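You operate a simulated robot arm through the tools that you are given. There is no shell and no other tool.

Carry out the task below with a simulated robot arm. There is one attempt and no reset: what you move stays moved.

Task
Put things in order on the table top. At the end: the blue clothes peg from the table top stands on top of the orange care card; the orange knob stopper stands where the green wash cup stood; the green wash cup stands where the blue clothes peg stood; the white tissue pack stands where the orange knob stopper stood; whatever was shut is shut again. Leave all else as you found it, and nothing knocked over.

It is judged by the outcome, as a careful person would: the job done as asked, and still so three seconds after it is handed in. It fails if anything else is knocked over, pushed out of place, dropped, spilled or broken. Lids that push on must go on centred and level and be pressed home; caps that screw on are set level and turned clockwise until they are tight.

Robot
A 7-joint arm with a two-finger parallel gripper, fixed in place. Base frame: the origin is at the foot of the arm, x ahead of it, y to its left, z up; the work surface is at about z = 0. Units: m, degrees, N and s.
With the tool pointing down near the work surface it reaches from about 0.22 to 0.58 m from the base axis. Its first joint turns from -66.0 to 66.0 degrees. Payload 2.5 kg.
The TCP is the grasp point between the finger pads, 0.023 m short of the fingertips. In the tool frame z runs along the fingers and y along their closing line. Largest opening 0.094 m; finger width 0.038, thickness 0.01; the body of the gripper, 0.054 by 0.096 m, starts 0.039 m behind the TCP.
Orientation is told as [roll, pitch, yaw] about the base's x, y, z axes, in that order, counted from this pose: with the fingers straight down and closing along the base's y, the tool's x points along the base's -x, its y along +y and its z along -z.

Tools
- The arm moves only by the tool servo_tool. Its argument "increments" is a list of rows, each a list of 7 numbers: the shift along the tool's x, y, z in m, then the turn, a rotation vector about the tool's x, y, z in degrees, then the gripper command, from -1 (shut) to 1 (fully open), values between in proportion. In form: [[tx, ty, tz, ax, ay, az, hand], ...]. A call has 1 to 20 rows; each row is the pose to reach, as a shift and turn from the pose commanded when the call began, along the tool's axes at that moment. Each row takes 0.2 s and may step no farther than 0.05 m and 8.6 degrees from the row before; otherwise, or with a gripper value out of range, the whole call is refused. Where a pose cannot be reached the arm comes as near as it can. A force on the tool above 40 N (or 10 N above the force at the start of the call, whichever is more), or a blocked arm, ends the call early, and 0.2 s more pass. Each finger travels about 0.108 m/s and halts on what it meets, pressing with about 36 N; the grip force reading is that of the motor and also rises with nothing between the fingers. The clock runs only during rows and for 0.2 s after the last one: add rows that repeat a pose to give the fingers time. The reply holds the time, the measured pose of the TCP, the force on the tool along the base axes, the opening and the grip force, in the units named above and with some noise, with the torque about the TCP (base axes, N m) and any sound that the robot's microphone picked up, and new pictures: "pictures" is both (left out), scene, wrist or none.
- Cameras (640 x 400 px; columns grow to the right, rows downward): "scene" is fixed at [0.1149, -0.4034, 0.5436]; the picture's right is [0.86, -0.52, 0.00], its down [-0.30, -0.49, -0.82] and it looks along [0.42, 0.70, -0.58] (base axes); focal length 343 px, centre (320, 200). "wrist" rides on the gripper at [0.086, 0.016, -0.074] in the tool frame; the picture's right is [-0.18, 0.98, 0.00], its down [-0.58, -0.11, -0.81] and it looks along [-0.79, -0.15, 0.59] (tool axes); focal length 243 px, centre (320, 200).
- point_at(camera, pixels): for up to 12 pixels [column, row] of the newest picture of that camera ("zoom" is the newest enlarged one), the place [x, y, z] in the base frame of the surface seen there, good to about 0.003 m. It takes no simulated time.
- zoom(camera, box): a new picture of the part [left, top, right, bottom] of that camera's present view, enlarged. It takes no simulated time.
- job_done(): hands the job in; it is judged then, once.

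Leave the gripper open and the arm clear of the work at the hand-in unless told otherwise.

The tools are called after "Request:" as a command line: name --pt "numbers of a row" for each row, then --argument value for the rest, lists and objects as JSON in quotes. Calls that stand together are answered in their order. servo_tool: Moves the arm, as the interface text tells. Its arguments: {"type":"object","properties":{"increments":{"type":"array"},"pictures":{"type":"string","enum":["both","scene","wrist","none"]}},"required":["increments"]} The other tools are called the same way: point_at (camera, pixels) gives the place of the surface under pixels of a picture; zoom (camera, box) takes an enlarged picture of a part of a camera's view; job_done () hands the job in.

At the start:

```text
time_s: 0.0
tcp_pos: [0.2459, 0.1316, 0.2539]
tool_rot: [0.0, 0.0, 0.1]
ft_force: [-0.7, 0.1, 0.1]
torque: [0.04, -0.01, -0.01]
finger_gap: 0.094
grasp_force: 0.2
```

scene: 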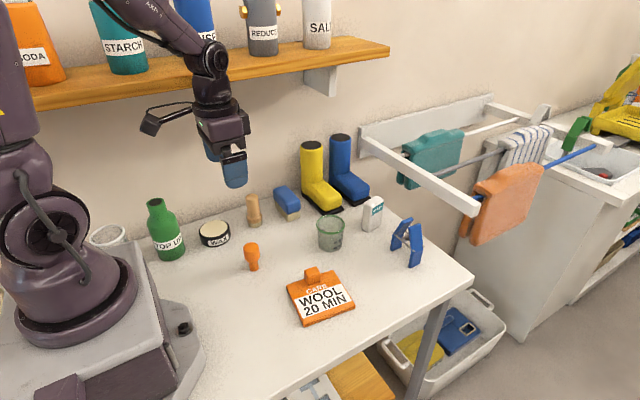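
wrist: 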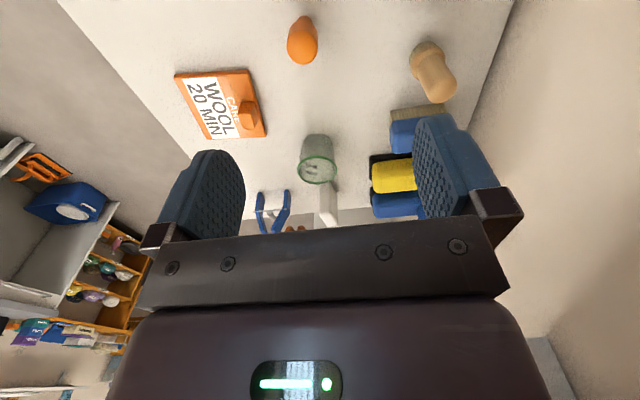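

I see the table with the green cup near (330,232), the blue peg near (407,243), the white tissue pack near (372,213), the orange knob stopper near (251,256) and the orange care card near (321,297). I'll enlarge the scene before measuring anything.

Request:
zoom --camera "scene" --box '[220, 170, 460, 330]'

Request:
zoom --camera "wrist" --box '[160, 0, 480, 240]'

```text
2.50 times, centred on (340, 250) of scene
```

zoom: 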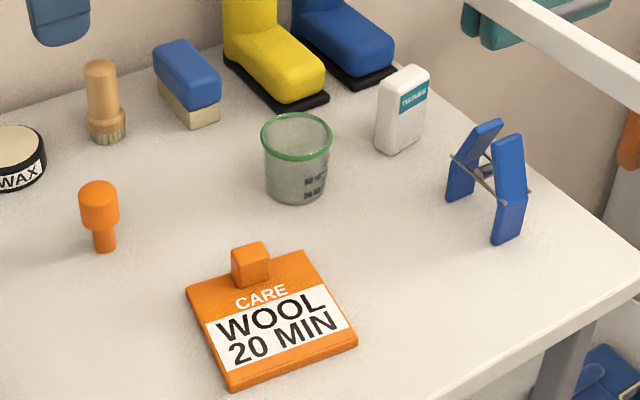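

```text
1.67 times, centred on (320, 120) of wrist
```

zoom: 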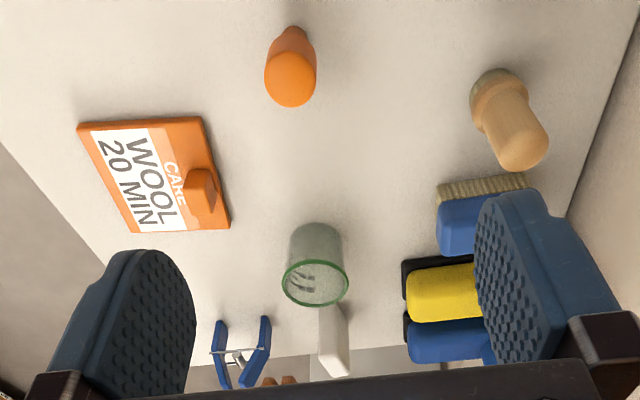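

The peg stands on two blue legs with a wire spring between them. The stopper is narrow at the bottom with a wide head. The card lies flat with a raised block at its back edge. Now I'll measure points on the stopper, cup, tissue pack and peg in the scene view.

Request:
zoom --camera "scene" --box '[300, 180, 450, 280]'

Request:
point_at --camera "scene" --pixels '[[251, 246], [251, 260], [253, 270], [318, 220], [343, 222], [330, 248], [330, 240], [332, 222], [371, 198], [380, 200], [367, 228], [375, 228]]'

Request:
point_at --camera "scene" --pixels '[[289, 287], [333, 272], [353, 303], [307, 325], [313, 270], [314, 279], [305, 271], [320, 274], [325, 290], [310, 305], [340, 310], [319, 264]]'

```text
4.00 times, centred on (375, 230) of scene
```

zoom: 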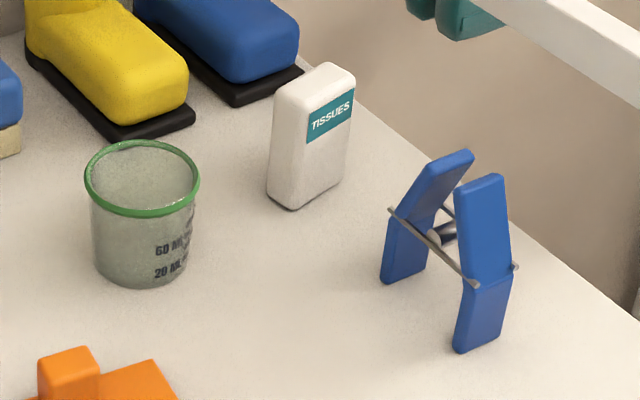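

```text
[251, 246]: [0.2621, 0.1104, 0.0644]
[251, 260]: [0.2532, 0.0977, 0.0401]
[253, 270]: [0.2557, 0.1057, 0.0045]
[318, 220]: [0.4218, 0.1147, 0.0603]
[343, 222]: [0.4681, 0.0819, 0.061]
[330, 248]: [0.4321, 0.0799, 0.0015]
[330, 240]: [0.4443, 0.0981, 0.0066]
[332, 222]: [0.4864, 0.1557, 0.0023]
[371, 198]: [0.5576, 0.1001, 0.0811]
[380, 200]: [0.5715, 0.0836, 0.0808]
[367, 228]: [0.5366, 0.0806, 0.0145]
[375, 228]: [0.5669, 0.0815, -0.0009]
```

```text
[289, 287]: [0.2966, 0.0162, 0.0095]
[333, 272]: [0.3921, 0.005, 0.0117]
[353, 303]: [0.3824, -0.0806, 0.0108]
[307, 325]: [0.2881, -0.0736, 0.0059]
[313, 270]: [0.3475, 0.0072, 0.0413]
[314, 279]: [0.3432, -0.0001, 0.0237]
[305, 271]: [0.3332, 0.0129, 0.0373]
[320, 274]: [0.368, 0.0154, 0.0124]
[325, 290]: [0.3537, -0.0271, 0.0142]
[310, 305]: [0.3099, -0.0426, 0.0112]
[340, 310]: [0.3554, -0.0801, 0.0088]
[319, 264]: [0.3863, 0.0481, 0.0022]
```

The cup rim is at about z 0.06, centred near (0.445, 0.098). The tissue pack top is at about z 0.081. Next I'll measure the peg's legs, tops and feet in the newest zoom, along with the pack's edges.

Request:
point_at --camera "zoom" --pixels '[[448, 157], [469, 153], [430, 168], [484, 180], [500, 176], [462, 345], [495, 335], [388, 278], [415, 268], [485, 260], [415, 230], [480, 315]]'

Request:
point_at --camera "zoom" --pixels '[[276, 96], [300, 104], [350, 75], [325, 65], [290, 205], [270, 190], [343, 175], [315, 85], [300, 150], [325, 150], [140, 210], [145, 145]]'

Request:
zoom --camera "scene" --box '[300, 205, 360, 260]'

```text
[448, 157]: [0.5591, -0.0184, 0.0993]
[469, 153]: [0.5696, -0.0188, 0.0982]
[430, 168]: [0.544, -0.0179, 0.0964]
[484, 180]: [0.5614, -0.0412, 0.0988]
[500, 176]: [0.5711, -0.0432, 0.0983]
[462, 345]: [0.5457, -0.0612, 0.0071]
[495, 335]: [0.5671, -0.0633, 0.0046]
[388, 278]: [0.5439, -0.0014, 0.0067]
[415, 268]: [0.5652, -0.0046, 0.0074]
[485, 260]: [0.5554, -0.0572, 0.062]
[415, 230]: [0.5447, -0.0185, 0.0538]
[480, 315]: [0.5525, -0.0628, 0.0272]
```

```text
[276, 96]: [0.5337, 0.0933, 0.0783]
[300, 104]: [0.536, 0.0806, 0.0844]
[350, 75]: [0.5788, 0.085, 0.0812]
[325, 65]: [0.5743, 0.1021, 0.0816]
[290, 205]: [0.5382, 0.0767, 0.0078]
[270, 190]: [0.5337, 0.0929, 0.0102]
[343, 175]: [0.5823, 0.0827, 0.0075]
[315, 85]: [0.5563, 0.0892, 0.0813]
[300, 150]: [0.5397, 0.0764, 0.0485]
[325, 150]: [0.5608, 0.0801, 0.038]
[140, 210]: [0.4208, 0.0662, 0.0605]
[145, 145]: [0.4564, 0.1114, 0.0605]
```

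```text
7.27 times, centred on (330, 232) of scene
```

zoom: 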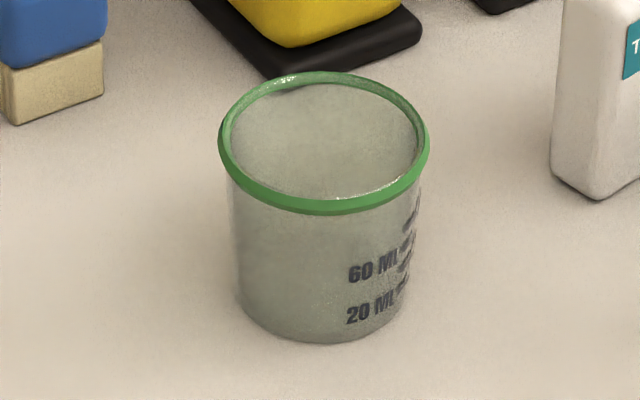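

The peg spans x 0.544 to 0.570 and y 0 to -0.064, and its top is at z 0.099. I'll grip it across its width, along x, near the top. Before moving I'll check where the rack, boots, brush and table edges are.

Request:
point_at --camera "scene" --pixels '[[470, 205], [365, 145], [420, 180], [400, 165], [498, 215], [470, 275], [425, 235], [412, 150], [355, 200], [335, 205], [350, 175], [315, 160]]'

Request:
point_at --camera "scene" --pixels '[[285, 190], [293, 215], [254, 205], [254, 222], [214, 235], [160, 205], [300, 80], [380, 50], [335, 140], [480, 195], [330, 185], [440, 260]]'

```text
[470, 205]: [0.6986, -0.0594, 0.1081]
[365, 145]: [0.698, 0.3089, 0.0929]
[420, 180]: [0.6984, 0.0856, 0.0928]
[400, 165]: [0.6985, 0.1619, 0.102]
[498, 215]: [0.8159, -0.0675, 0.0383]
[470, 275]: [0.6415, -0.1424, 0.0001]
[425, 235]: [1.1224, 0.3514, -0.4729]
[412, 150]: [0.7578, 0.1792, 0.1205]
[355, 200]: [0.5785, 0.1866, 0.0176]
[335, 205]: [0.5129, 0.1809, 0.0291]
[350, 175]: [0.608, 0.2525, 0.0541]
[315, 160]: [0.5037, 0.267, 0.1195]
```

```text
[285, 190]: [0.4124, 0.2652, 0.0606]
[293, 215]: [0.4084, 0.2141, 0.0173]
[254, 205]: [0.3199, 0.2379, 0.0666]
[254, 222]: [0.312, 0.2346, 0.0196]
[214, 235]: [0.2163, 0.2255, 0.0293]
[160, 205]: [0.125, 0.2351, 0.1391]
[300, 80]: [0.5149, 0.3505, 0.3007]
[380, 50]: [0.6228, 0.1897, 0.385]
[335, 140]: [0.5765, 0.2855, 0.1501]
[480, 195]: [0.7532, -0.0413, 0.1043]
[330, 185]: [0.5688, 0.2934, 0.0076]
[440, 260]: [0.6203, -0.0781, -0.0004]
```

The rack is at x≈0.70, beyond the table edge, and the boots and brush are at y>0.18, so the work area is clear. I'll swing high to (0.50, -0.15, 0.20) while turning to yaw +90, so the fingers close along x and the wrist camera looks toward +y at the peg.

Request:
servo_tool --pt "-0.0231 -0.0256 0.0045 0 0 -8.2 1" --pt "-0.0462 -0.0512 0.009 0 0 -16.4 1" --pt "-0.0693 -0.0768 0.0135 0 0 -24.5 1" --pt "-0.0924 -0.1024 0.018 0 0 -32.7 1" --pt "-0.1155 -0.128 0.0225 0 0 -40.9 1" --pt "-0.1386 -0.1536 0.027 0 0 -49.1 1" --pt "-0.1617 -0.1792 0.0315 0 0 -57.3 1" --pt "-0.1848 -0.2048 0.036 0 0 -65.4 1" --pt "-0.2079 -0.2304 0.0405 0 0 -73.6 1" --pt "-0.231 -0.256 0.045 0 0 -81.8 1" --pt "-0.2541 -0.2816 0.05 0 0 -90 1" --pt "-0.2541 -0.2816 0.05 0 0 -90 1" --pictures "both"

```text
time_s: 2.6
tcp_pos: [0.4979, -0.1503, 0.2067]
tool_rot: [0.0, 0.0, 90.2]
ft_force: [0.6, -0.6, -0.2]
torque: [-0.01, -0.01, -0.02]
finger_gap: 0.0941
grasp_force: 0.1
```

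scene: 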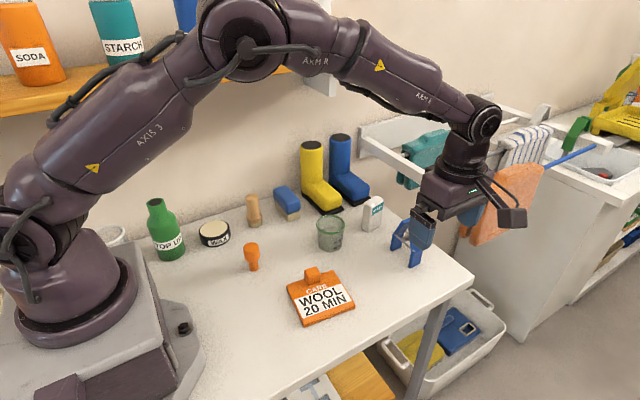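
wrist: 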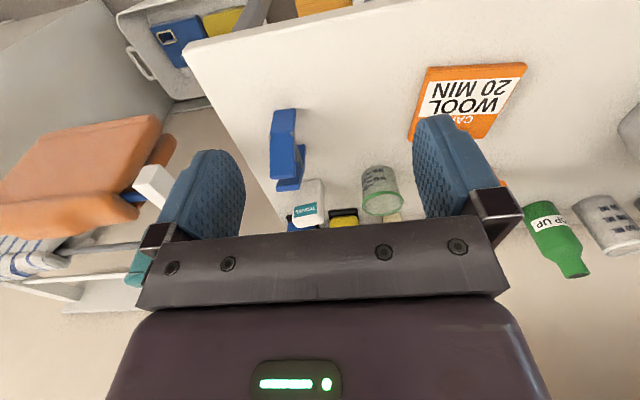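

The wrist view shows the peg at (287,150), the tissue pack at (308,205) and the cup at (380,190). I'll zoom in and measure the peg from this side.

Request:
zoom --camera "wrist" --box '[240, 90, 420, 235]'

Request:
point_at --camera "wrist" --pixels '[[273, 112], [294, 111], [273, 175], [298, 172], [283, 188], [300, 150], [284, 140], [296, 140], [278, 188], [296, 189], [303, 150], [285, 120]]'

```text
2.76 times, centred on (330, 162) of wrist
```

zoom: 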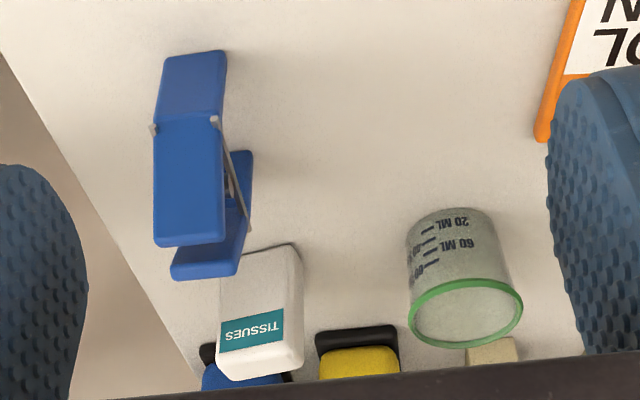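

```text
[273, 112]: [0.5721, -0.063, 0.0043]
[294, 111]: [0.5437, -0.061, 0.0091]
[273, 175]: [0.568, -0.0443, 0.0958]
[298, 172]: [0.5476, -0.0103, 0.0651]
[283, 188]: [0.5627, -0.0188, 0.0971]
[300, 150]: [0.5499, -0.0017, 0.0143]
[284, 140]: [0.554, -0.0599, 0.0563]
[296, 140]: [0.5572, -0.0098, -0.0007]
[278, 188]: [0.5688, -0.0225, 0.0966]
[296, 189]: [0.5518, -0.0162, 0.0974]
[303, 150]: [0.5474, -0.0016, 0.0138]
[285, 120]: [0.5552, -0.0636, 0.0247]
```

The peg is centred at about (0.557, -0.031) and squared to the axes. The spring wires sit near z 0.058, so I'll grip above them with the TCP at z≈0.086. First I'll move above the peg at z 0.16.

Request:
servo_tool --pt "-0.03 -0.015 0.01 0 0 0 1" --pt "-0.06 -0.03 0.02 0 0 0 1" --pt "-0.09 -0.045 0.03 0 0 0 1" --pt "-0.119 -0.059 0.043 0 0 0.2 1" --pt "-0.119 -0.059 0.043 0 0 0.2 1" --pictures "both"

```text
time_s: 3.8
tcp_pos: [0.5554, -0.0347, 0.1569]
tool_rot: [0.0, -0.1, 89.8]
ft_force: [-0.1, -0.1, -0.1]
torque: [0.0, 0.01, 0.04]
finger_gap: 0.094
grasp_force: 0.0
```

scene: 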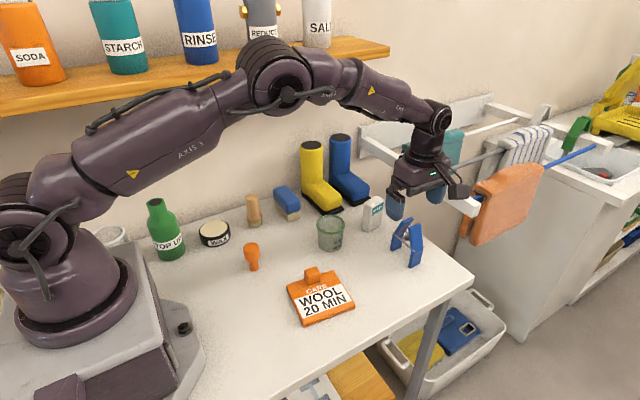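
wrist: 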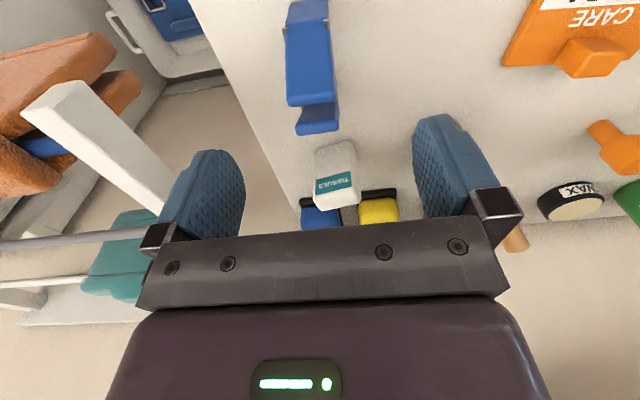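

The arm is over the peg at (0.555, -0.035, 0.157). From here I'll re-measure the peg's top faces in the wrist view, at about (310,95) and (317,130), to centre the grip.

Request:
zoom --camera "wrist" --box '[240, 0, 440, 150]'

Request:
point_at --camera "wrist" --pixels '[[290, 103], [332, 101], [310, 103], [298, 132], [336, 130], [317, 132], [288, 40], [328, 38], [290, 70], [330, 70], [334, 115], [290, 6]]'

```text
2.67 times, centred on (340, 75) of wrist
```

zoom: 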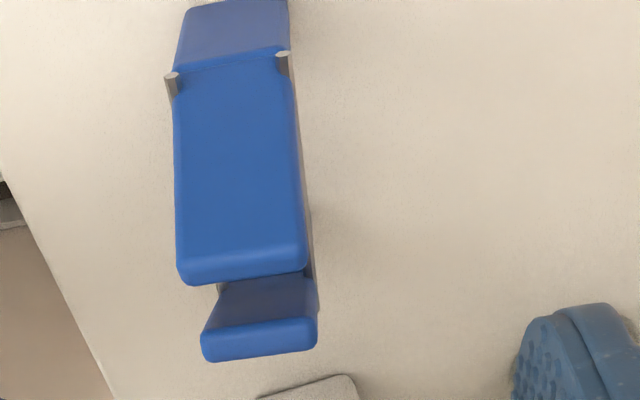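

```text
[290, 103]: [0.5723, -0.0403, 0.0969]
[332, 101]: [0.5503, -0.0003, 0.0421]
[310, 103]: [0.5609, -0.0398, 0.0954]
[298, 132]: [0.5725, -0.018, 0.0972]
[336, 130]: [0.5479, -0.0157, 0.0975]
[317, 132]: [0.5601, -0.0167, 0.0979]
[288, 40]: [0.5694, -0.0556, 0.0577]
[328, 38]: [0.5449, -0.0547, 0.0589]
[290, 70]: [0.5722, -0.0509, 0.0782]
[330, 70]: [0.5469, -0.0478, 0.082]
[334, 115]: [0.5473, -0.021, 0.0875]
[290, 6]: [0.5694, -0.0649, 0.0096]
```

The peg's side edges show a yaw of about -4°, and its centre is about (0.5585, -0.030). I'll turn 4° to match, descend to z 0.086 with the fingers open, then narrow partway to check the centring.

Request:
servo_tool --pt "-0.0045 -0.003 0.01 0 0 3.8 1" --pt "-0.0045 -0.003 0.028 0 0 3.8 1" --pt "-0.0045 -0.003 0.046 0 0 3.8 1" --pt "-0.0045 -0.003 0.061 0 0 3.8 1" --pt "-0.0045 -0.003 0.071 0 0 3.8 1" --pt "-0.0045 -0.003 0.071 0 0 3.8 0.0" --pt "-0.0045 -0.003 0.071 0 0 3.8 -0.1" --pt "-0.0045 -0.003 0.071 0 0 3.8 -0.1" --pictures "both"

```text
time_s: 5.6
tcp_pos: [0.5592, -0.0268, 0.0889]
tool_rot: [0.0, 0.0, 86.0]
ft_force: [-0.2, -0.2, -0.4]
torque: [-0.02, 0.03, 0.01]
finger_gap: 0.0422
grasp_force: 0.0
```

scene: 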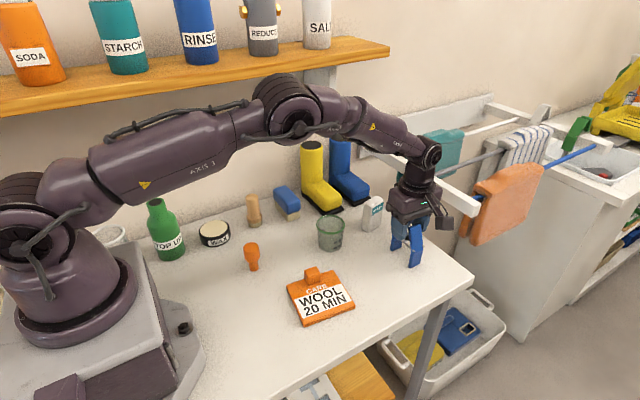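
wrist: 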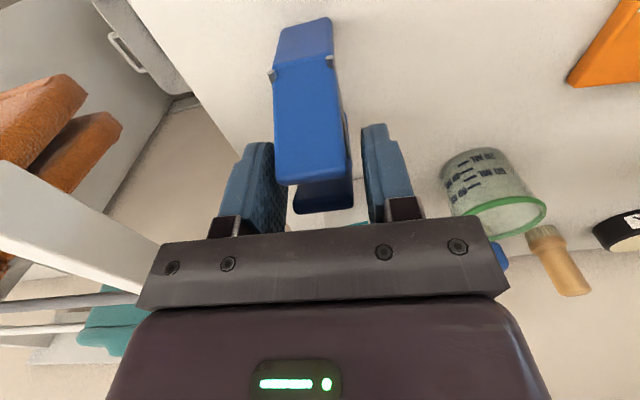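

The fingers straddle the peg with a gap of 0.042. I'll zoom in to check the clearance on both sides.

Request:
zoom --camera "wrist" --box '[210, 90, 430, 240]'

Request:
zoom --camera "scene" --box '[350, 170, 470, 280]'

```text
2.67 times, centred on (320, 165) of wrist
```

zoom: 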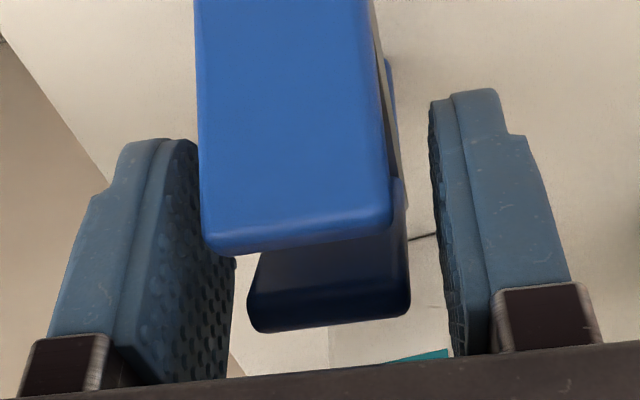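

```text
3.64 times, centred on (410, 225) of scene
```

zoom: 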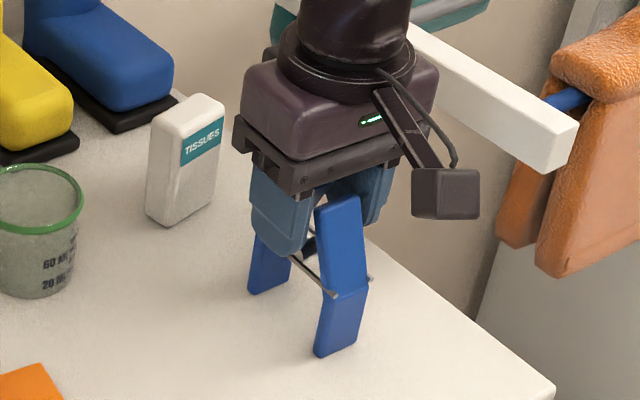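

The projected leg edges put the peg within about 1 mm of the finger centre. I'll shift 2 mm toward -y to cover both legs evenly and then close.

Request:
servo_tool --pt "0.002 0 0 0 0 0 -0.1" --pt "0.002 0 0 0 0 0 -0.4" --pt "0.002 0 0 0 0 0 -1" --pt "0.002 0 0 0 0 0 -1" --pt "0.002 0 0 0 0 0 -1" --pt "0.002 0 0 0 0 0 -1" --pictures "both"

```text
time_s: 7.0
tcp_pos: [0.5598, -0.0289, 0.0879]
tool_rot: [0.0, 0.0, 86.0]
ft_force: [0.8, 0.1, 0.6]
torque: [0.01, -0.01, 0.0]
finger_gap: 0.0307
grasp_force: 35.9
```

scene: 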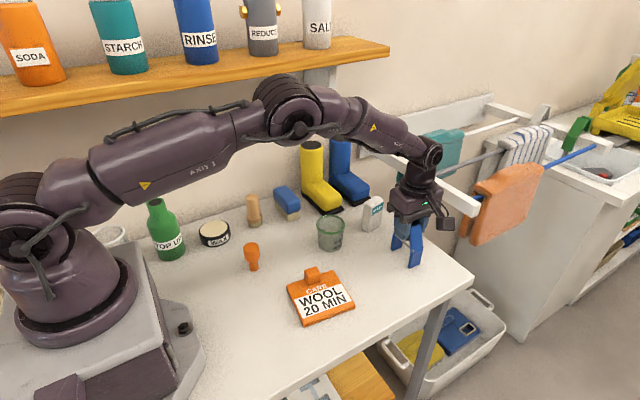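
wrist: 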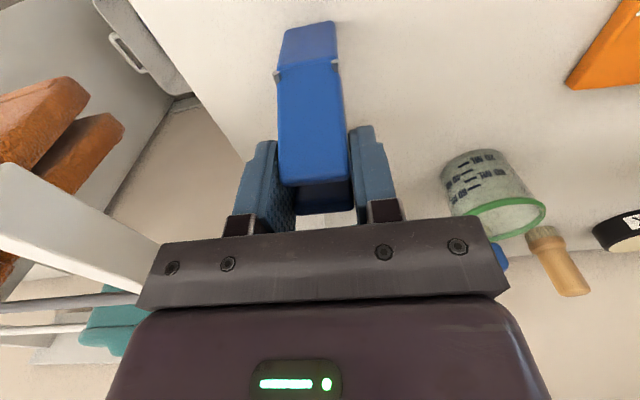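

The grip holds at a gap of 0.031 and 36 N. I'll lift slowly to about z 0.20.

Request:
servo_tool --pt "0 0 -0.01 0 0 0 -1" --pt "0 0 -0.025 0 0 0 -1" --pt "0 0 -0.045 0 0 0 -1" --pt "0 0 -0.065 0 0 0 -1" --pt "0 0 -0.085 0 0 0 -1" --pt "0 0 -0.105 0 0 0 -1" --pt "0 0 -0.105 0 0 0 -1" --pictures "both"

```text
time_s: 8.6
tcp_pos: [0.5596, -0.0284, 0.1955]
tool_rot: [0.0, 0.0, 86.0]
ft_force: [0.0, 0.3, 0.3]
torque: [0.0, 0.0, -0.03]
finger_gap: 0.0311
grasp_force: 35.8
```

scene: 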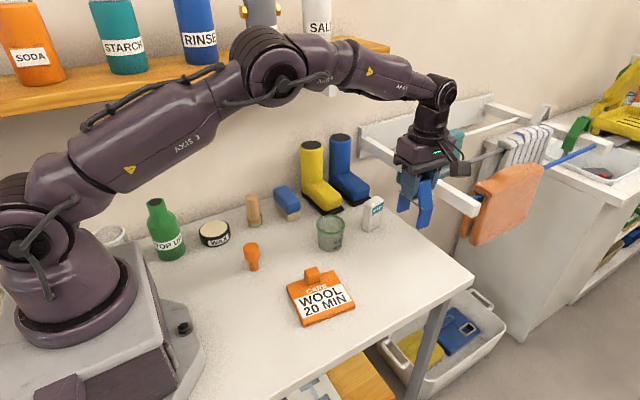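
wrist: 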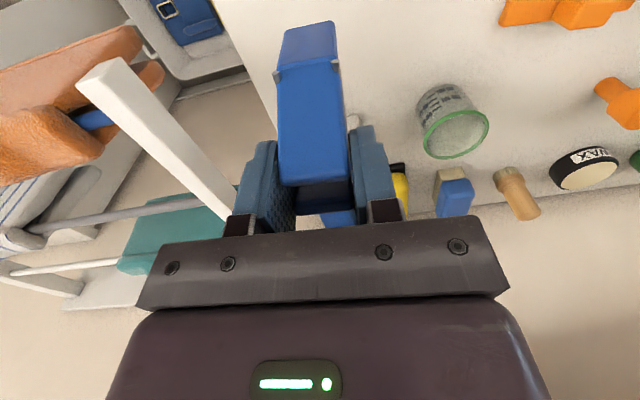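

The peg is held upright. Next I'll carry it over the card at (0.339, -0.043) at z 0.20, turning to yaw about -5.5 so its two legs run along the card's long, clear area in front of the block.

Request:
servo_tool --pt "0.0027 0.0199 -0.004 0 0 8.32 -1" --pt "0.0055 0.0398 -0.004 0 0 16.64 -1" --pt "0.0082 0.0597 -0.004 0 0 24.95 -1" --pt "0.0109 0.0796 -0.004 0 0 33.27 -1" --pt "0.0136 0.0995 -0.004 0 0 41.6 -1" --pt "0.0164 0.1195 -0.004 0 0 49.9 -1" --pt "0.0191 0.1394 -0.004 0 0 58.2 -1" --pt "0.0218 0.1593 -0.004 0 0 66.5 -1" --pt "0.0245 0.1792 -0.004 0 0 74.9 -1" --pt "0.0273 0.1991 -0.004 0 0 83.2 -1" --pt "0.03 0.219 -0.004 0 0 91.5 -1" --pt "0.03 0.219 -0.004 0 0 91.5 -1" --pictures "both"

```text
time_s: 11.2
tcp_pos: [0.3404, -0.043, 0.1987]
tool_rot: [-0.1, 0.0, -5.5]
ft_force: [0.2, -0.4, 0.0]
torque: [0.0, 0.02, -0.01]
finger_gap: 0.031
grasp_force: 36.6
```

scene: 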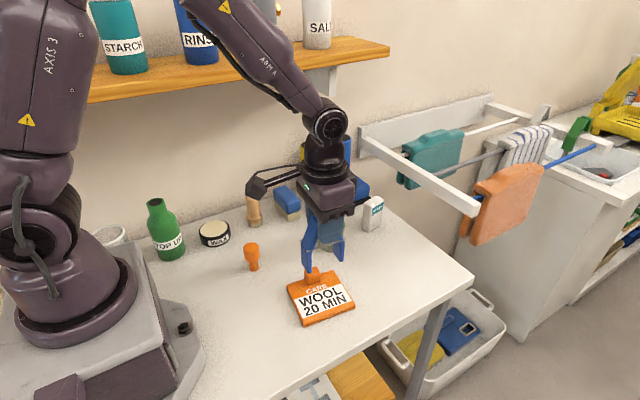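
wrist: 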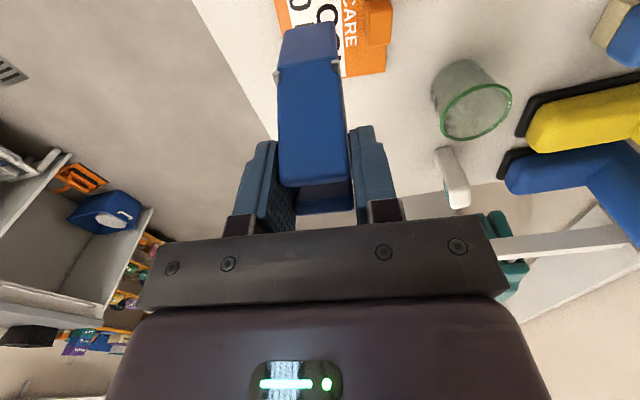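

I'll lower to z≈0.125, which puts the feet about 2.5 cm above the card, and then check the alignment against the card and block.

Request:
servo_tool --pt "0 0 0.02 0 0 0 -1" --pt "0 0 0.04 0 0 0 -1" --pt "0 0 0.06 0 0 0 -1" --pt "0 0 0.073 0 0 0 -1" --pt "0 0 0.073 0 0 0 -1" --pictures "both"

Request:
zoom --camera "scene" --box '[260, 220, 380, 340]'

Request:
zoom --camera "wrist" --box '[220, 0, 420, 140]'

```text
time_s: 12.4
tcp_pos: [0.3406, -0.0423, 0.1245]
tool_rot: [0.0, 0.0, -5.4]
ft_force: [-0.3, 0.3, -1.1]
torque: [0.01, 0.02, 0.01]
finger_gap: 0.031
grasp_force: 36.0
```

scene: 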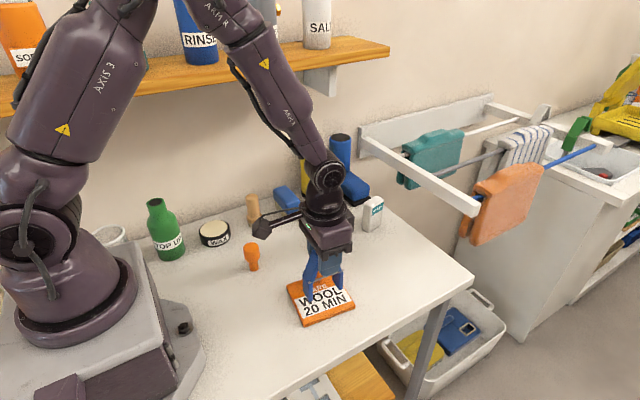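
wrist: 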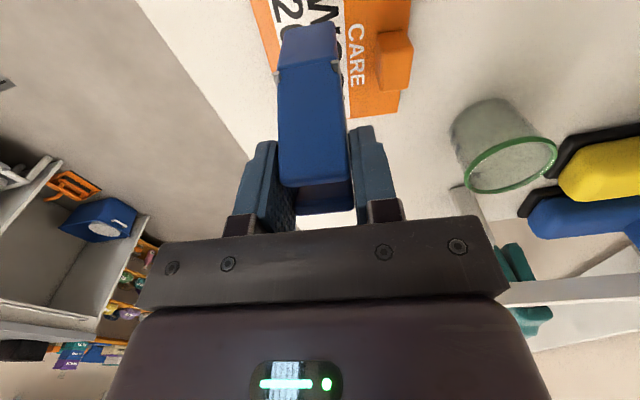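

```text
3.33 times, centred on (320, 280) of scene
```

zoom: 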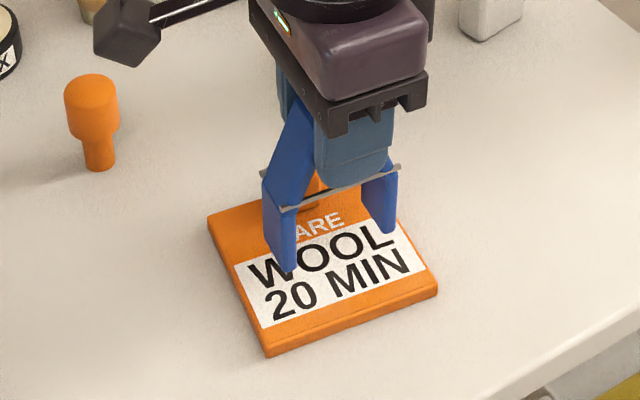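

```text
2.86 times, centred on (320, 70) of wrist
```

zoom: 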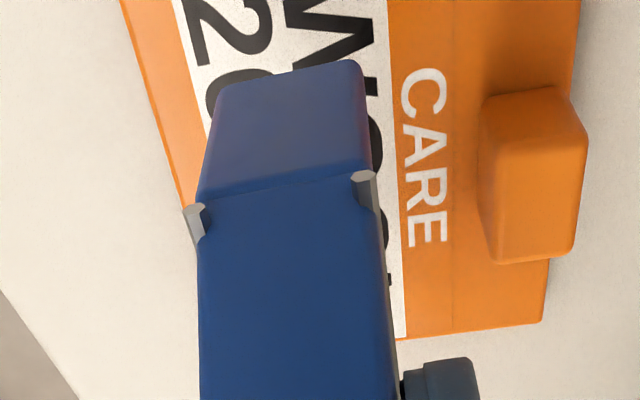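

Next I'll measure the peg feet, near (309,297) and (338,286), against the card's edges.

Request:
point_at --camera "scene" --pixels '[[309, 297], [306, 295], [311, 297], [338, 286], [335, 284], [289, 287], [305, 320], [353, 304], [340, 272], [330, 306], [312, 316], [296, 300]]'

Request:
point_at --camera "wrist" --pixels '[[296, 27], [330, 24], [388, 40], [400, 60], [393, 85], [380, 85], [405, 110], [360, 105], [350, 60], [280, 60], [265, 10], [405, 10]]'

```text
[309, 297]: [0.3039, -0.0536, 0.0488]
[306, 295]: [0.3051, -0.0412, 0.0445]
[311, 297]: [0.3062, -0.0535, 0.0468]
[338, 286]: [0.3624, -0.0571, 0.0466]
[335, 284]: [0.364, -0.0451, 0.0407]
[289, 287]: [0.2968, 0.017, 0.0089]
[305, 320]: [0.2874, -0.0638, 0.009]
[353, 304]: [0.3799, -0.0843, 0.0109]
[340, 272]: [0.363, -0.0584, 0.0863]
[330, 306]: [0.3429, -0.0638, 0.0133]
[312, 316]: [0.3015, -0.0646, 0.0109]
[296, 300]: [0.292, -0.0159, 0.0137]
```

```text
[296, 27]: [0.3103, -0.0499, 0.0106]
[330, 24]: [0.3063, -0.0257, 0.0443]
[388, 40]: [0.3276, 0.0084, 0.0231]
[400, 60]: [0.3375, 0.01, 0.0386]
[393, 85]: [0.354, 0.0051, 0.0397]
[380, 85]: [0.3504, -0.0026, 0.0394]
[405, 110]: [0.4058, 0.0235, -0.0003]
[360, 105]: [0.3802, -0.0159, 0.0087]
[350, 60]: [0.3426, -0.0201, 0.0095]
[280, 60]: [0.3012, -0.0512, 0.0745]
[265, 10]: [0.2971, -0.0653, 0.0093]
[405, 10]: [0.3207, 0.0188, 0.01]
```

The peg covers x 0.303 to 0.371 and y -0.057 to -0.027, inside the card's clear area (x 0.289 to 0.383, front edge about -0.078, block from about -0.005). I'll lower it nearly to the surface.

Request:
servo_tool --pt "0 0 0.008 0 0 0 -1" --pt "0 0 0.015 0 0 0 -1" --pt "0 0 0.02 0 0 0 -1" --pt "0 0 0.022 0 0 0 -1" --pt "0 0 0.023 0 0 0 -1" --pt "0 0 0.023 0 0 0 -1" --pictures "scene"

Request:
zoom --camera "scene" --box '[270, 230, 370, 330]'

```text
time_s: 13.8
tcp_pos: [0.3406, -0.044, 0.1031]
tool_rot: [0.0, 0.1, -5.4]
ft_force: [0.4, 0.5, -0.1]
torque: [0.02, 0.01, 0.03]
finger_gap: 0.0309
grasp_force: 35.9
```

scene: 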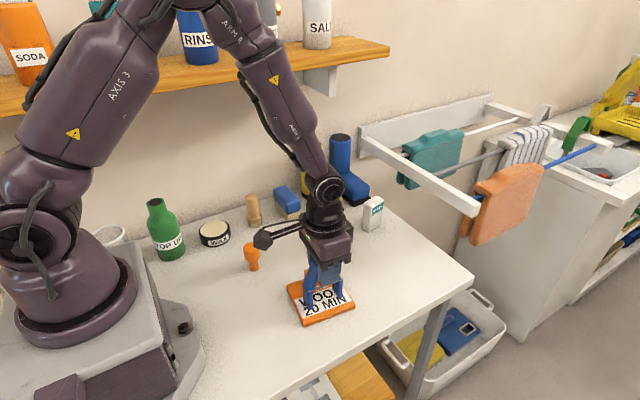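

```text
4.00 times, centred on (320, 280) of scene
```

zoom: 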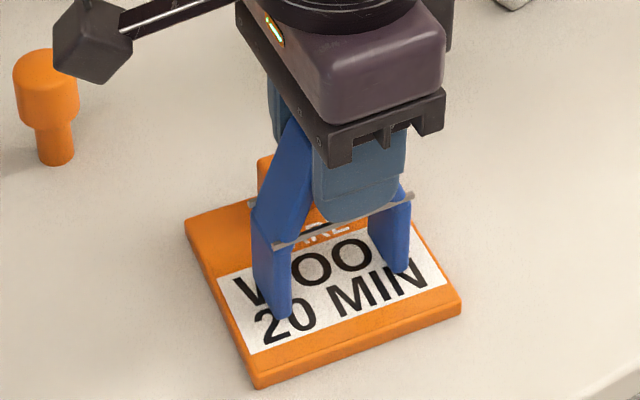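

The feet look about 4 mm above the card and no contact force shows yet. I'll go down in 1 mm steps.

Request:
servo_tool --pt "0 0 0.001 0 0 0 -1" --pt "0 0 0.002 0 0 0 -1" --pt "0 0 0.003 0 0 0 -1" --pt "0 0 0.003 0 0 0 -1" --pictures "none"

Request:
servo_tool --pt "0 0 0.0007 0 0 0 -1" --pt "0 0 0.0007 0 0 0 -1" --pictures "none"

```text
time_s: 14.8
tcp_pos: [0.3404, -0.0433, 0.099]
tool_rot: [0.0, -0.1, -5.4]
ft_force: [-2.3, 0.1, 6.6]
torque: [-0.02, 0.11, 0.0]
finger_gap: 0.0312
grasp_force: 36.2
```

```text
time_s: 15.4
tcp_pos: [0.3407, -0.0436, 0.1]
tool_rot: [0.0, -0.1, -5.5]
ft_force: [-5.8, 3.2, 26.4]
torque: [0.21, 0.41, 0.03]
finger_gap: 0.031
grasp_force: 35.8
```

The feet are on the card with 26 N of upward force. I'll ease up slightly to relieve the pressure, then open gradually.

Request:
servo_tool --pt "0 0 -0.0008 0 0 0 -1" --pt "0 0 -0.0008 0 0 0 -0.3" --pt "0 0 -0.0008 0 0 0 -0.15" --pt "0 0 -0.0008 0 0 0 0.1" --pt "0 0 -0.0008 0 0 0 0.3" --pt "0 0 -0.0008 0 0 0 0.3" --pictures "both"

Request:
zoom --camera "scene" --box '[270, 230, 370, 330]'

```text
time_s: 16.8
tcp_pos: [0.3409, -0.0426, 0.0995]
tool_rot: [0.0, -0.1, -5.5]
ft_force: [-0.4, -0.8, 0.2]
torque: [-0.03, -0.04, -0.01]
finger_gap: 0.0613
grasp_force: 0.0
```

scene: 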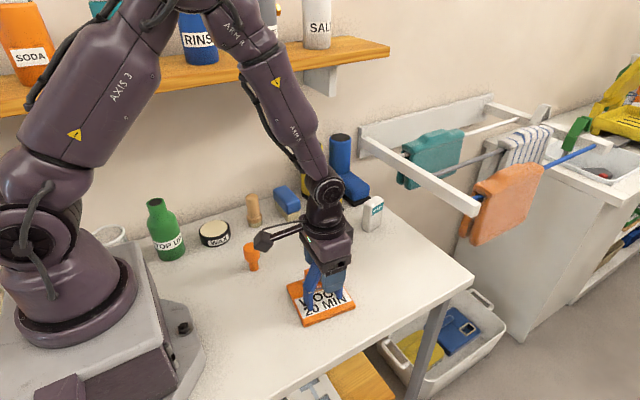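
wrist: 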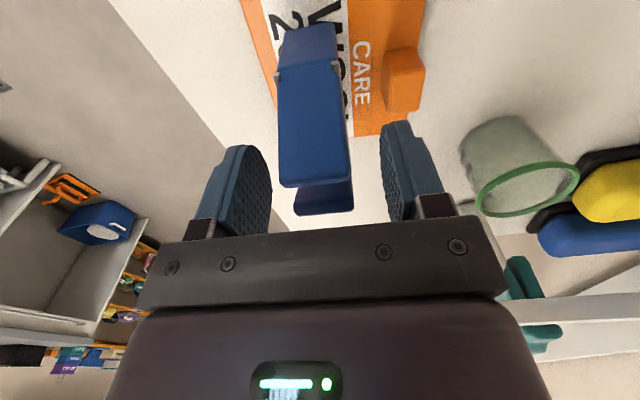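

```text
4.00 times, centred on (320, 280) of scene
```

zoom: 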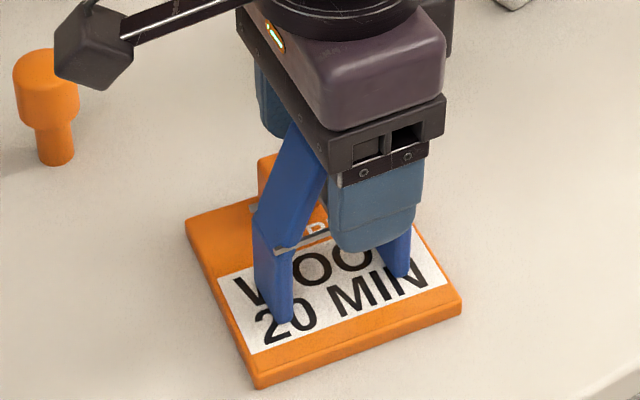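

The peg stands free on the card. I'll rise straight up, then look at the cup.

Request:
servo_tool --pt "0 0 -0.015 0 0 0 0.3" --pt "0 0 -0.035 0 0 0 0.3" --pt "0 0 -0.06 0 0 0 0.6" --pt "0 0 -0.085 0 0 0 1" --pt "0 0 -0.11 0 0 0 1" --pt "0 0 -0.12 0 0 0 1" --pictures "both"

Request:
zoom --camera "scene" --box '[260, 200, 380, 330]'

Request:
zoom --camera "wrist" --box '[240, 0, 520, 200]'

```text
time_s: 18.2
tcp_pos: [0.3397, -0.0415, 0.2214]
tool_rot: [0.0, 0.0, -5.5]
ft_force: [0.4, -0.4, 0.1]
torque: [0.0, -0.03, 0.0]
finger_gap: 0.0941
grasp_force: 0.1
```

scene: 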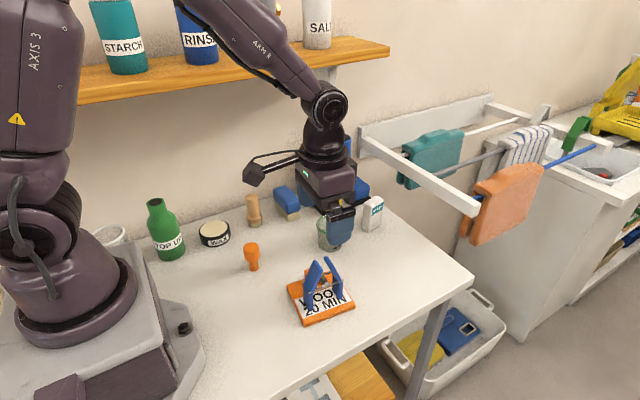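
wrist: 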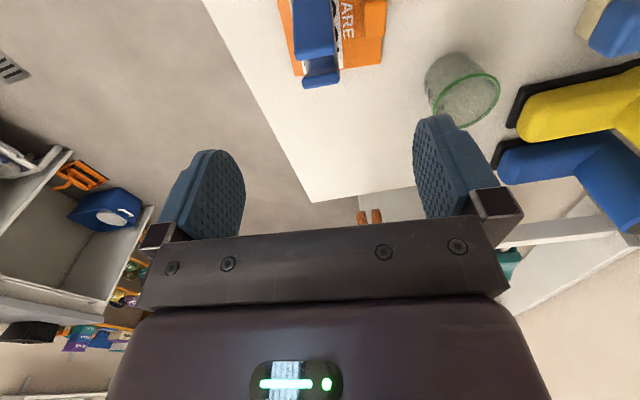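

```text
3.08 times, centred on (320, 265) of scene
```

zoom: 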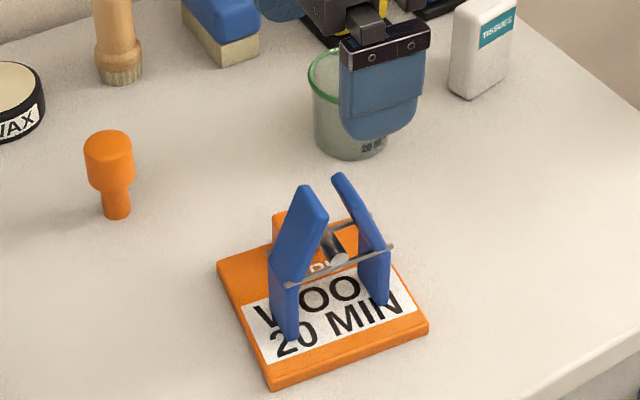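

```text
2.00 times, centred on (380, 100) of wrist
```

zoom: 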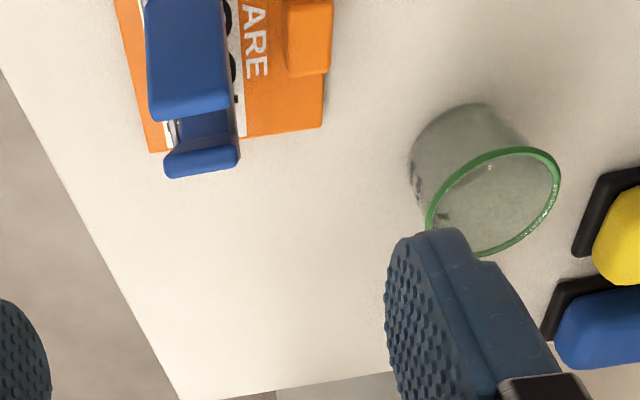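

The peg stands steadily on the card. I'll move sideways to (0.34, 0.09, 0.22) so the wrist camera can look into and measure the cup.

Request:
servo_tool --pt "0.0031 0.0324 0 0 0 -1.4 1" --pt "0.0062 0.0647 0 0 0 -2.8 1" --pt "0.0093 0.0971 0 0 0 -4.1 1" --pt "0.0125 0.1294 0 0 0 -5.5 1" --pt "0.0125 0.1294 0 0 0 -5.5 1" --pictures "both"

Request:
zoom --camera "wrist" --box '[240, 0, 440, 150]'

```text
time_s: 19.4
tcp_pos: [0.3408, 0.09, 0.2206]
tool_rot: [0.0, 0.0, 0.2]
ft_force: [-0.7, 0.7, -0.7]
torque: [0.01, 0.01, -0.01]
finger_gap: 0.0939
grasp_force: 0.1
```

scene: 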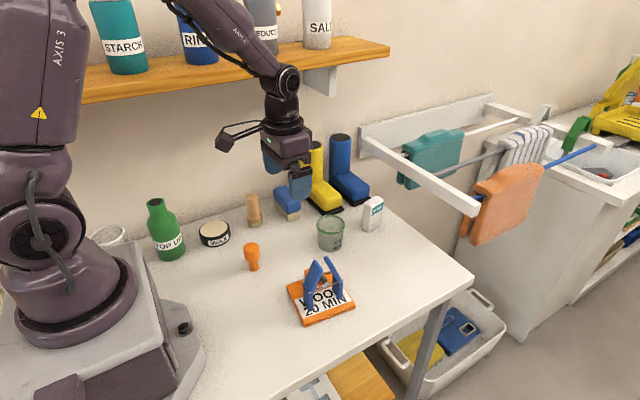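
wrist: 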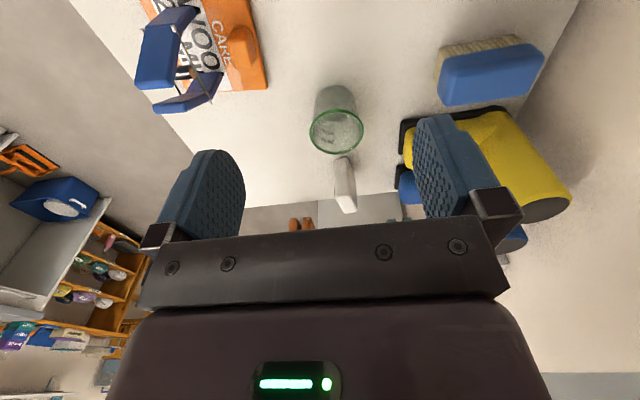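

```text
2.67 times, centred on (340, 75) of wrist
```

zoom: 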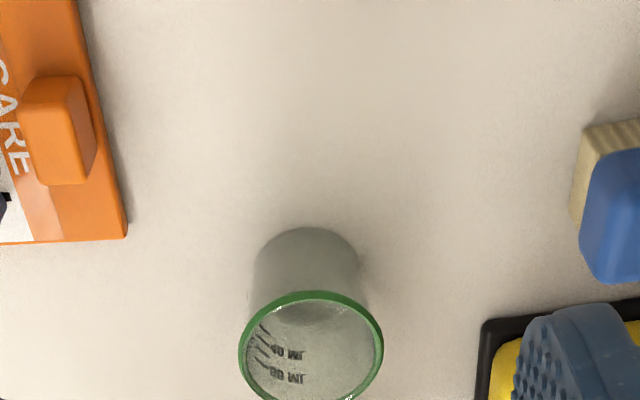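

The cup looks empty, and I'll keep it level anyway. Next I'll measure its rim in the wrist view and its position in the scene view.

Request:
point_at --camera "wrist" --pixels '[[311, 132], [363, 129], [335, 110], [338, 153], [320, 118], [354, 117], [335, 88], [318, 100], [354, 98], [345, 165], [346, 205], [337, 190]]'

Request:
zoom --camera "wrist" --box '[295, 80, 375, 220]'

Request:
zoom --camera "scene" --box '[300, 190, 400, 260]'

```text
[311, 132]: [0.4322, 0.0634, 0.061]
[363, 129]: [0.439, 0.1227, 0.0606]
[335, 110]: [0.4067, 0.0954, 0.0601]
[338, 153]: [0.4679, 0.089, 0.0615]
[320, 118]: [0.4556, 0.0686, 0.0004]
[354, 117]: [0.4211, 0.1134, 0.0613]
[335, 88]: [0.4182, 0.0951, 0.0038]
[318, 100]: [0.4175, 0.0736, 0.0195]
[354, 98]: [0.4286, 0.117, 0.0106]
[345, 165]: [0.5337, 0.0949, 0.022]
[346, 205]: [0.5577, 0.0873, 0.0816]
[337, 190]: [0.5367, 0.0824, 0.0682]
```

```text
2.86 times, centred on (335, 150) of wrist
```

zoom: 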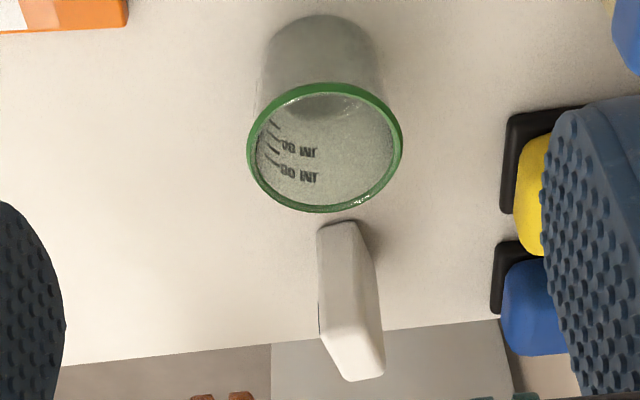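

```text
5.71 times, centred on (350, 225) of scene
```

zoom: 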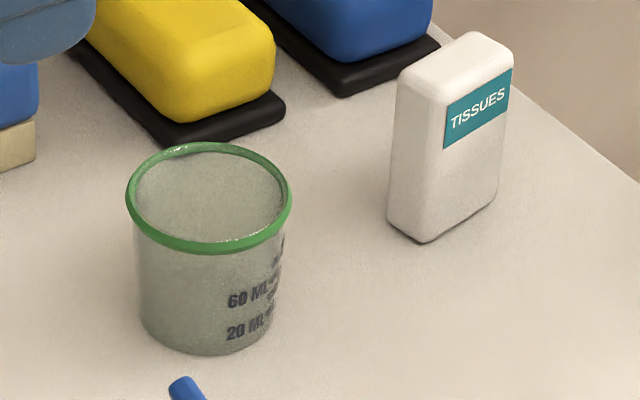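

The cup rim is centred at about (0.438, 0.0935) with a diameter of 0.060 and a height of 0.061. I'll move above it at z 0.13 with the fingers fully open, closing along y.

Request:
servo_tool --pt "-0.025 0.001 0.01 0 0 0.2 1" --pt "-0.05 0.002 0.03 0 0 0.2 1" --pt "-0.075 0.003 0.06 0 0 0.2 1" --pt "-0.0972 0.0032 0.09 0 0 0.2 1" --pt "-0.0972 0.0032 0.09 0 0 0.2 1" --pt "-0.0972 0.0032 0.09 0 0 0.2 1" --pictures "both"

Request:
zoom --camera "wrist" --box '[180, 0, 480, 230]'

```text
time_s: 20.8
tcp_pos: [0.4395, 0.0912, 0.129]
tool_rot: [0.0, 0.0, -0.3]
ft_force: [0.2, -0.1, 0.6]
torque: [0.01, 0.03, -0.02]
finger_gap: 0.0939
grasp_force: 0.0
```

scene: 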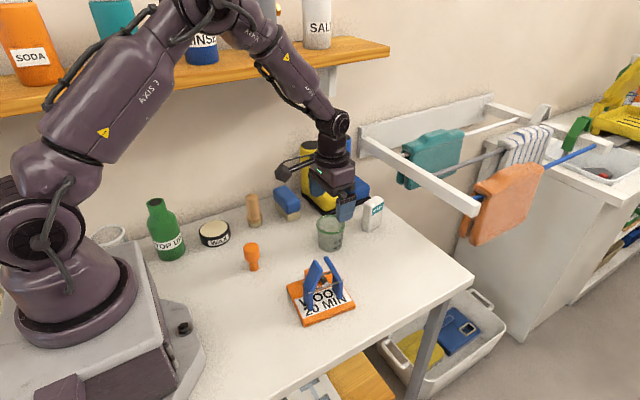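
wrist: 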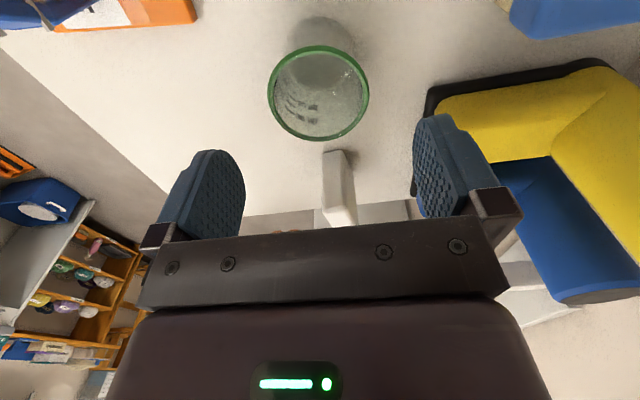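

```text
1.74 times, centred on (330, 115) of wrist
```

zoom: 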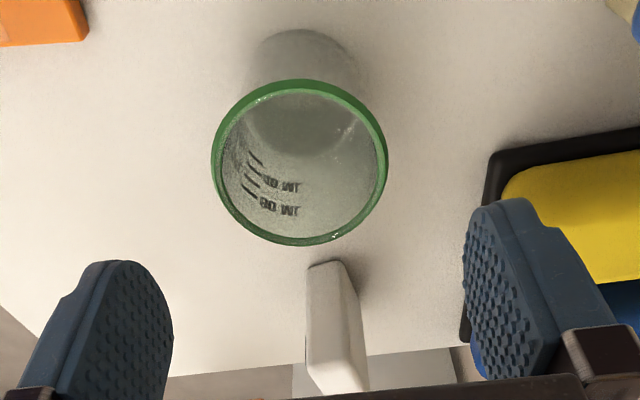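

The cup rim is well in view at (318,92). I'll measure the rim once more from here to centre the grip.

Request:
point_at --camera "wrist" --pixels '[[268, 95], [368, 92], [319, 46], [319, 139], [283, 65], [350, 60], [285, 125], [355, 122], [425, 130], [415, 190], [337, 160], [322, 160]]'

```text
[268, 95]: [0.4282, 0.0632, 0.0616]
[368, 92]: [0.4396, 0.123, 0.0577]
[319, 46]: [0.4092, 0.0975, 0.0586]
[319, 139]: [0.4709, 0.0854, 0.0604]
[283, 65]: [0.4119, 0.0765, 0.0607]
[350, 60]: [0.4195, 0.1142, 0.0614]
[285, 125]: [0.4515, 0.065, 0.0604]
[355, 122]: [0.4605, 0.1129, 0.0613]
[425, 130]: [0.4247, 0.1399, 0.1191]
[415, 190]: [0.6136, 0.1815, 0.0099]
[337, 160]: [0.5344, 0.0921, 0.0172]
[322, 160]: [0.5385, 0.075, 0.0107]
```

The fit gives a cup centre of (0.437, 0.093), and the TCP is within 2 mm of that. I'll descend around the cup to z 0.039 and narrow the fingers partway.

Request:
servo_tool --pt "0.0015 0.0005 0.015 0 0 0 1" --pt "0.0015 0.0005 0.035 0 0 0 1" --pt "0.0015 0.0005 0.055 0 0 0 1" --pt "0.0015 0.0005 0.075 0 0 0 1" --pt "0.0015 0.0005 0.09 0 0 0 1" --pt "0.0015 0.0005 0.09 0 0 0 0.55" --pt "0.0015 0.0005 0.09 0 0 0 0.45" --pt "0.0015 0.0005 0.09 0 0 0 0.45" --pictures "both"

Request:
zoom --camera "wrist" --box '[160, 0, 480, 230]'

Request:
zoom --camera "scene" --box '[280, 170, 400, 270]'

```text
time_s: 22.6
tcp_pos: [0.4345, 0.0882, 0.0386]
tool_rot: [0.1, 0.0, -0.2]
ft_force: [-0.5, -0.2, 0.3]
torque: [0.02, -0.03, 0.0]
finger_gap: 0.0681
grasp_force: 0.0
```

scene: 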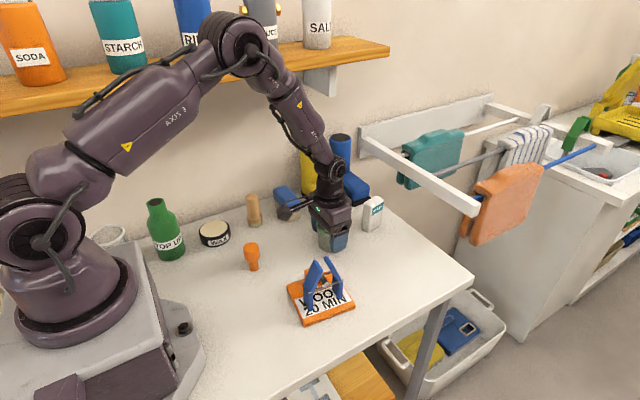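
wrist: 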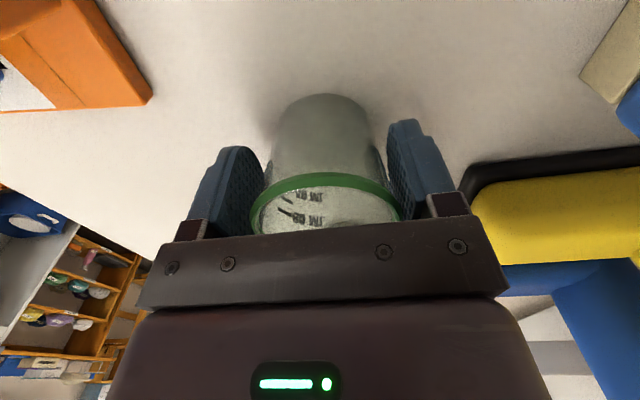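

```text
1.74 times, centred on (320, 115) of wrist
```

zoom: 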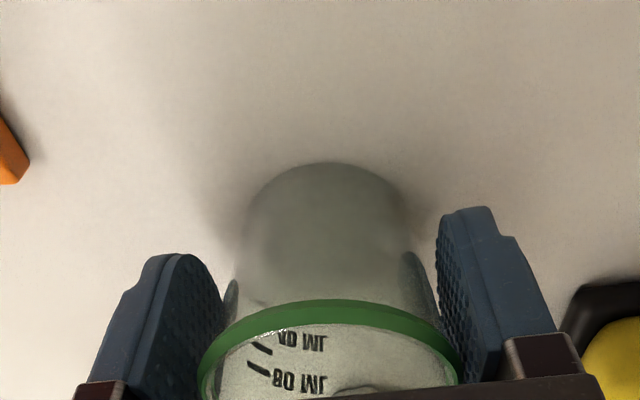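

```text
4.00 times, centred on (340, 220) of scene
```

zoom: 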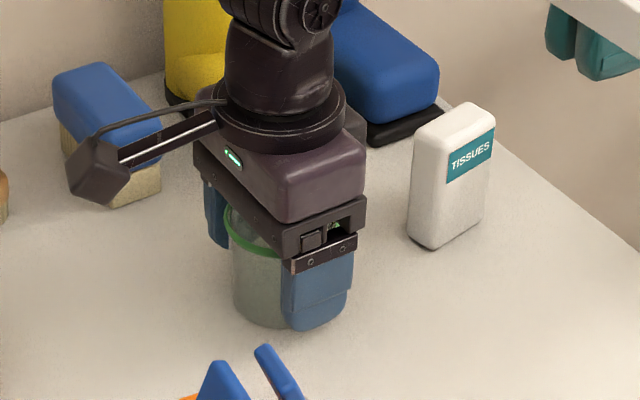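

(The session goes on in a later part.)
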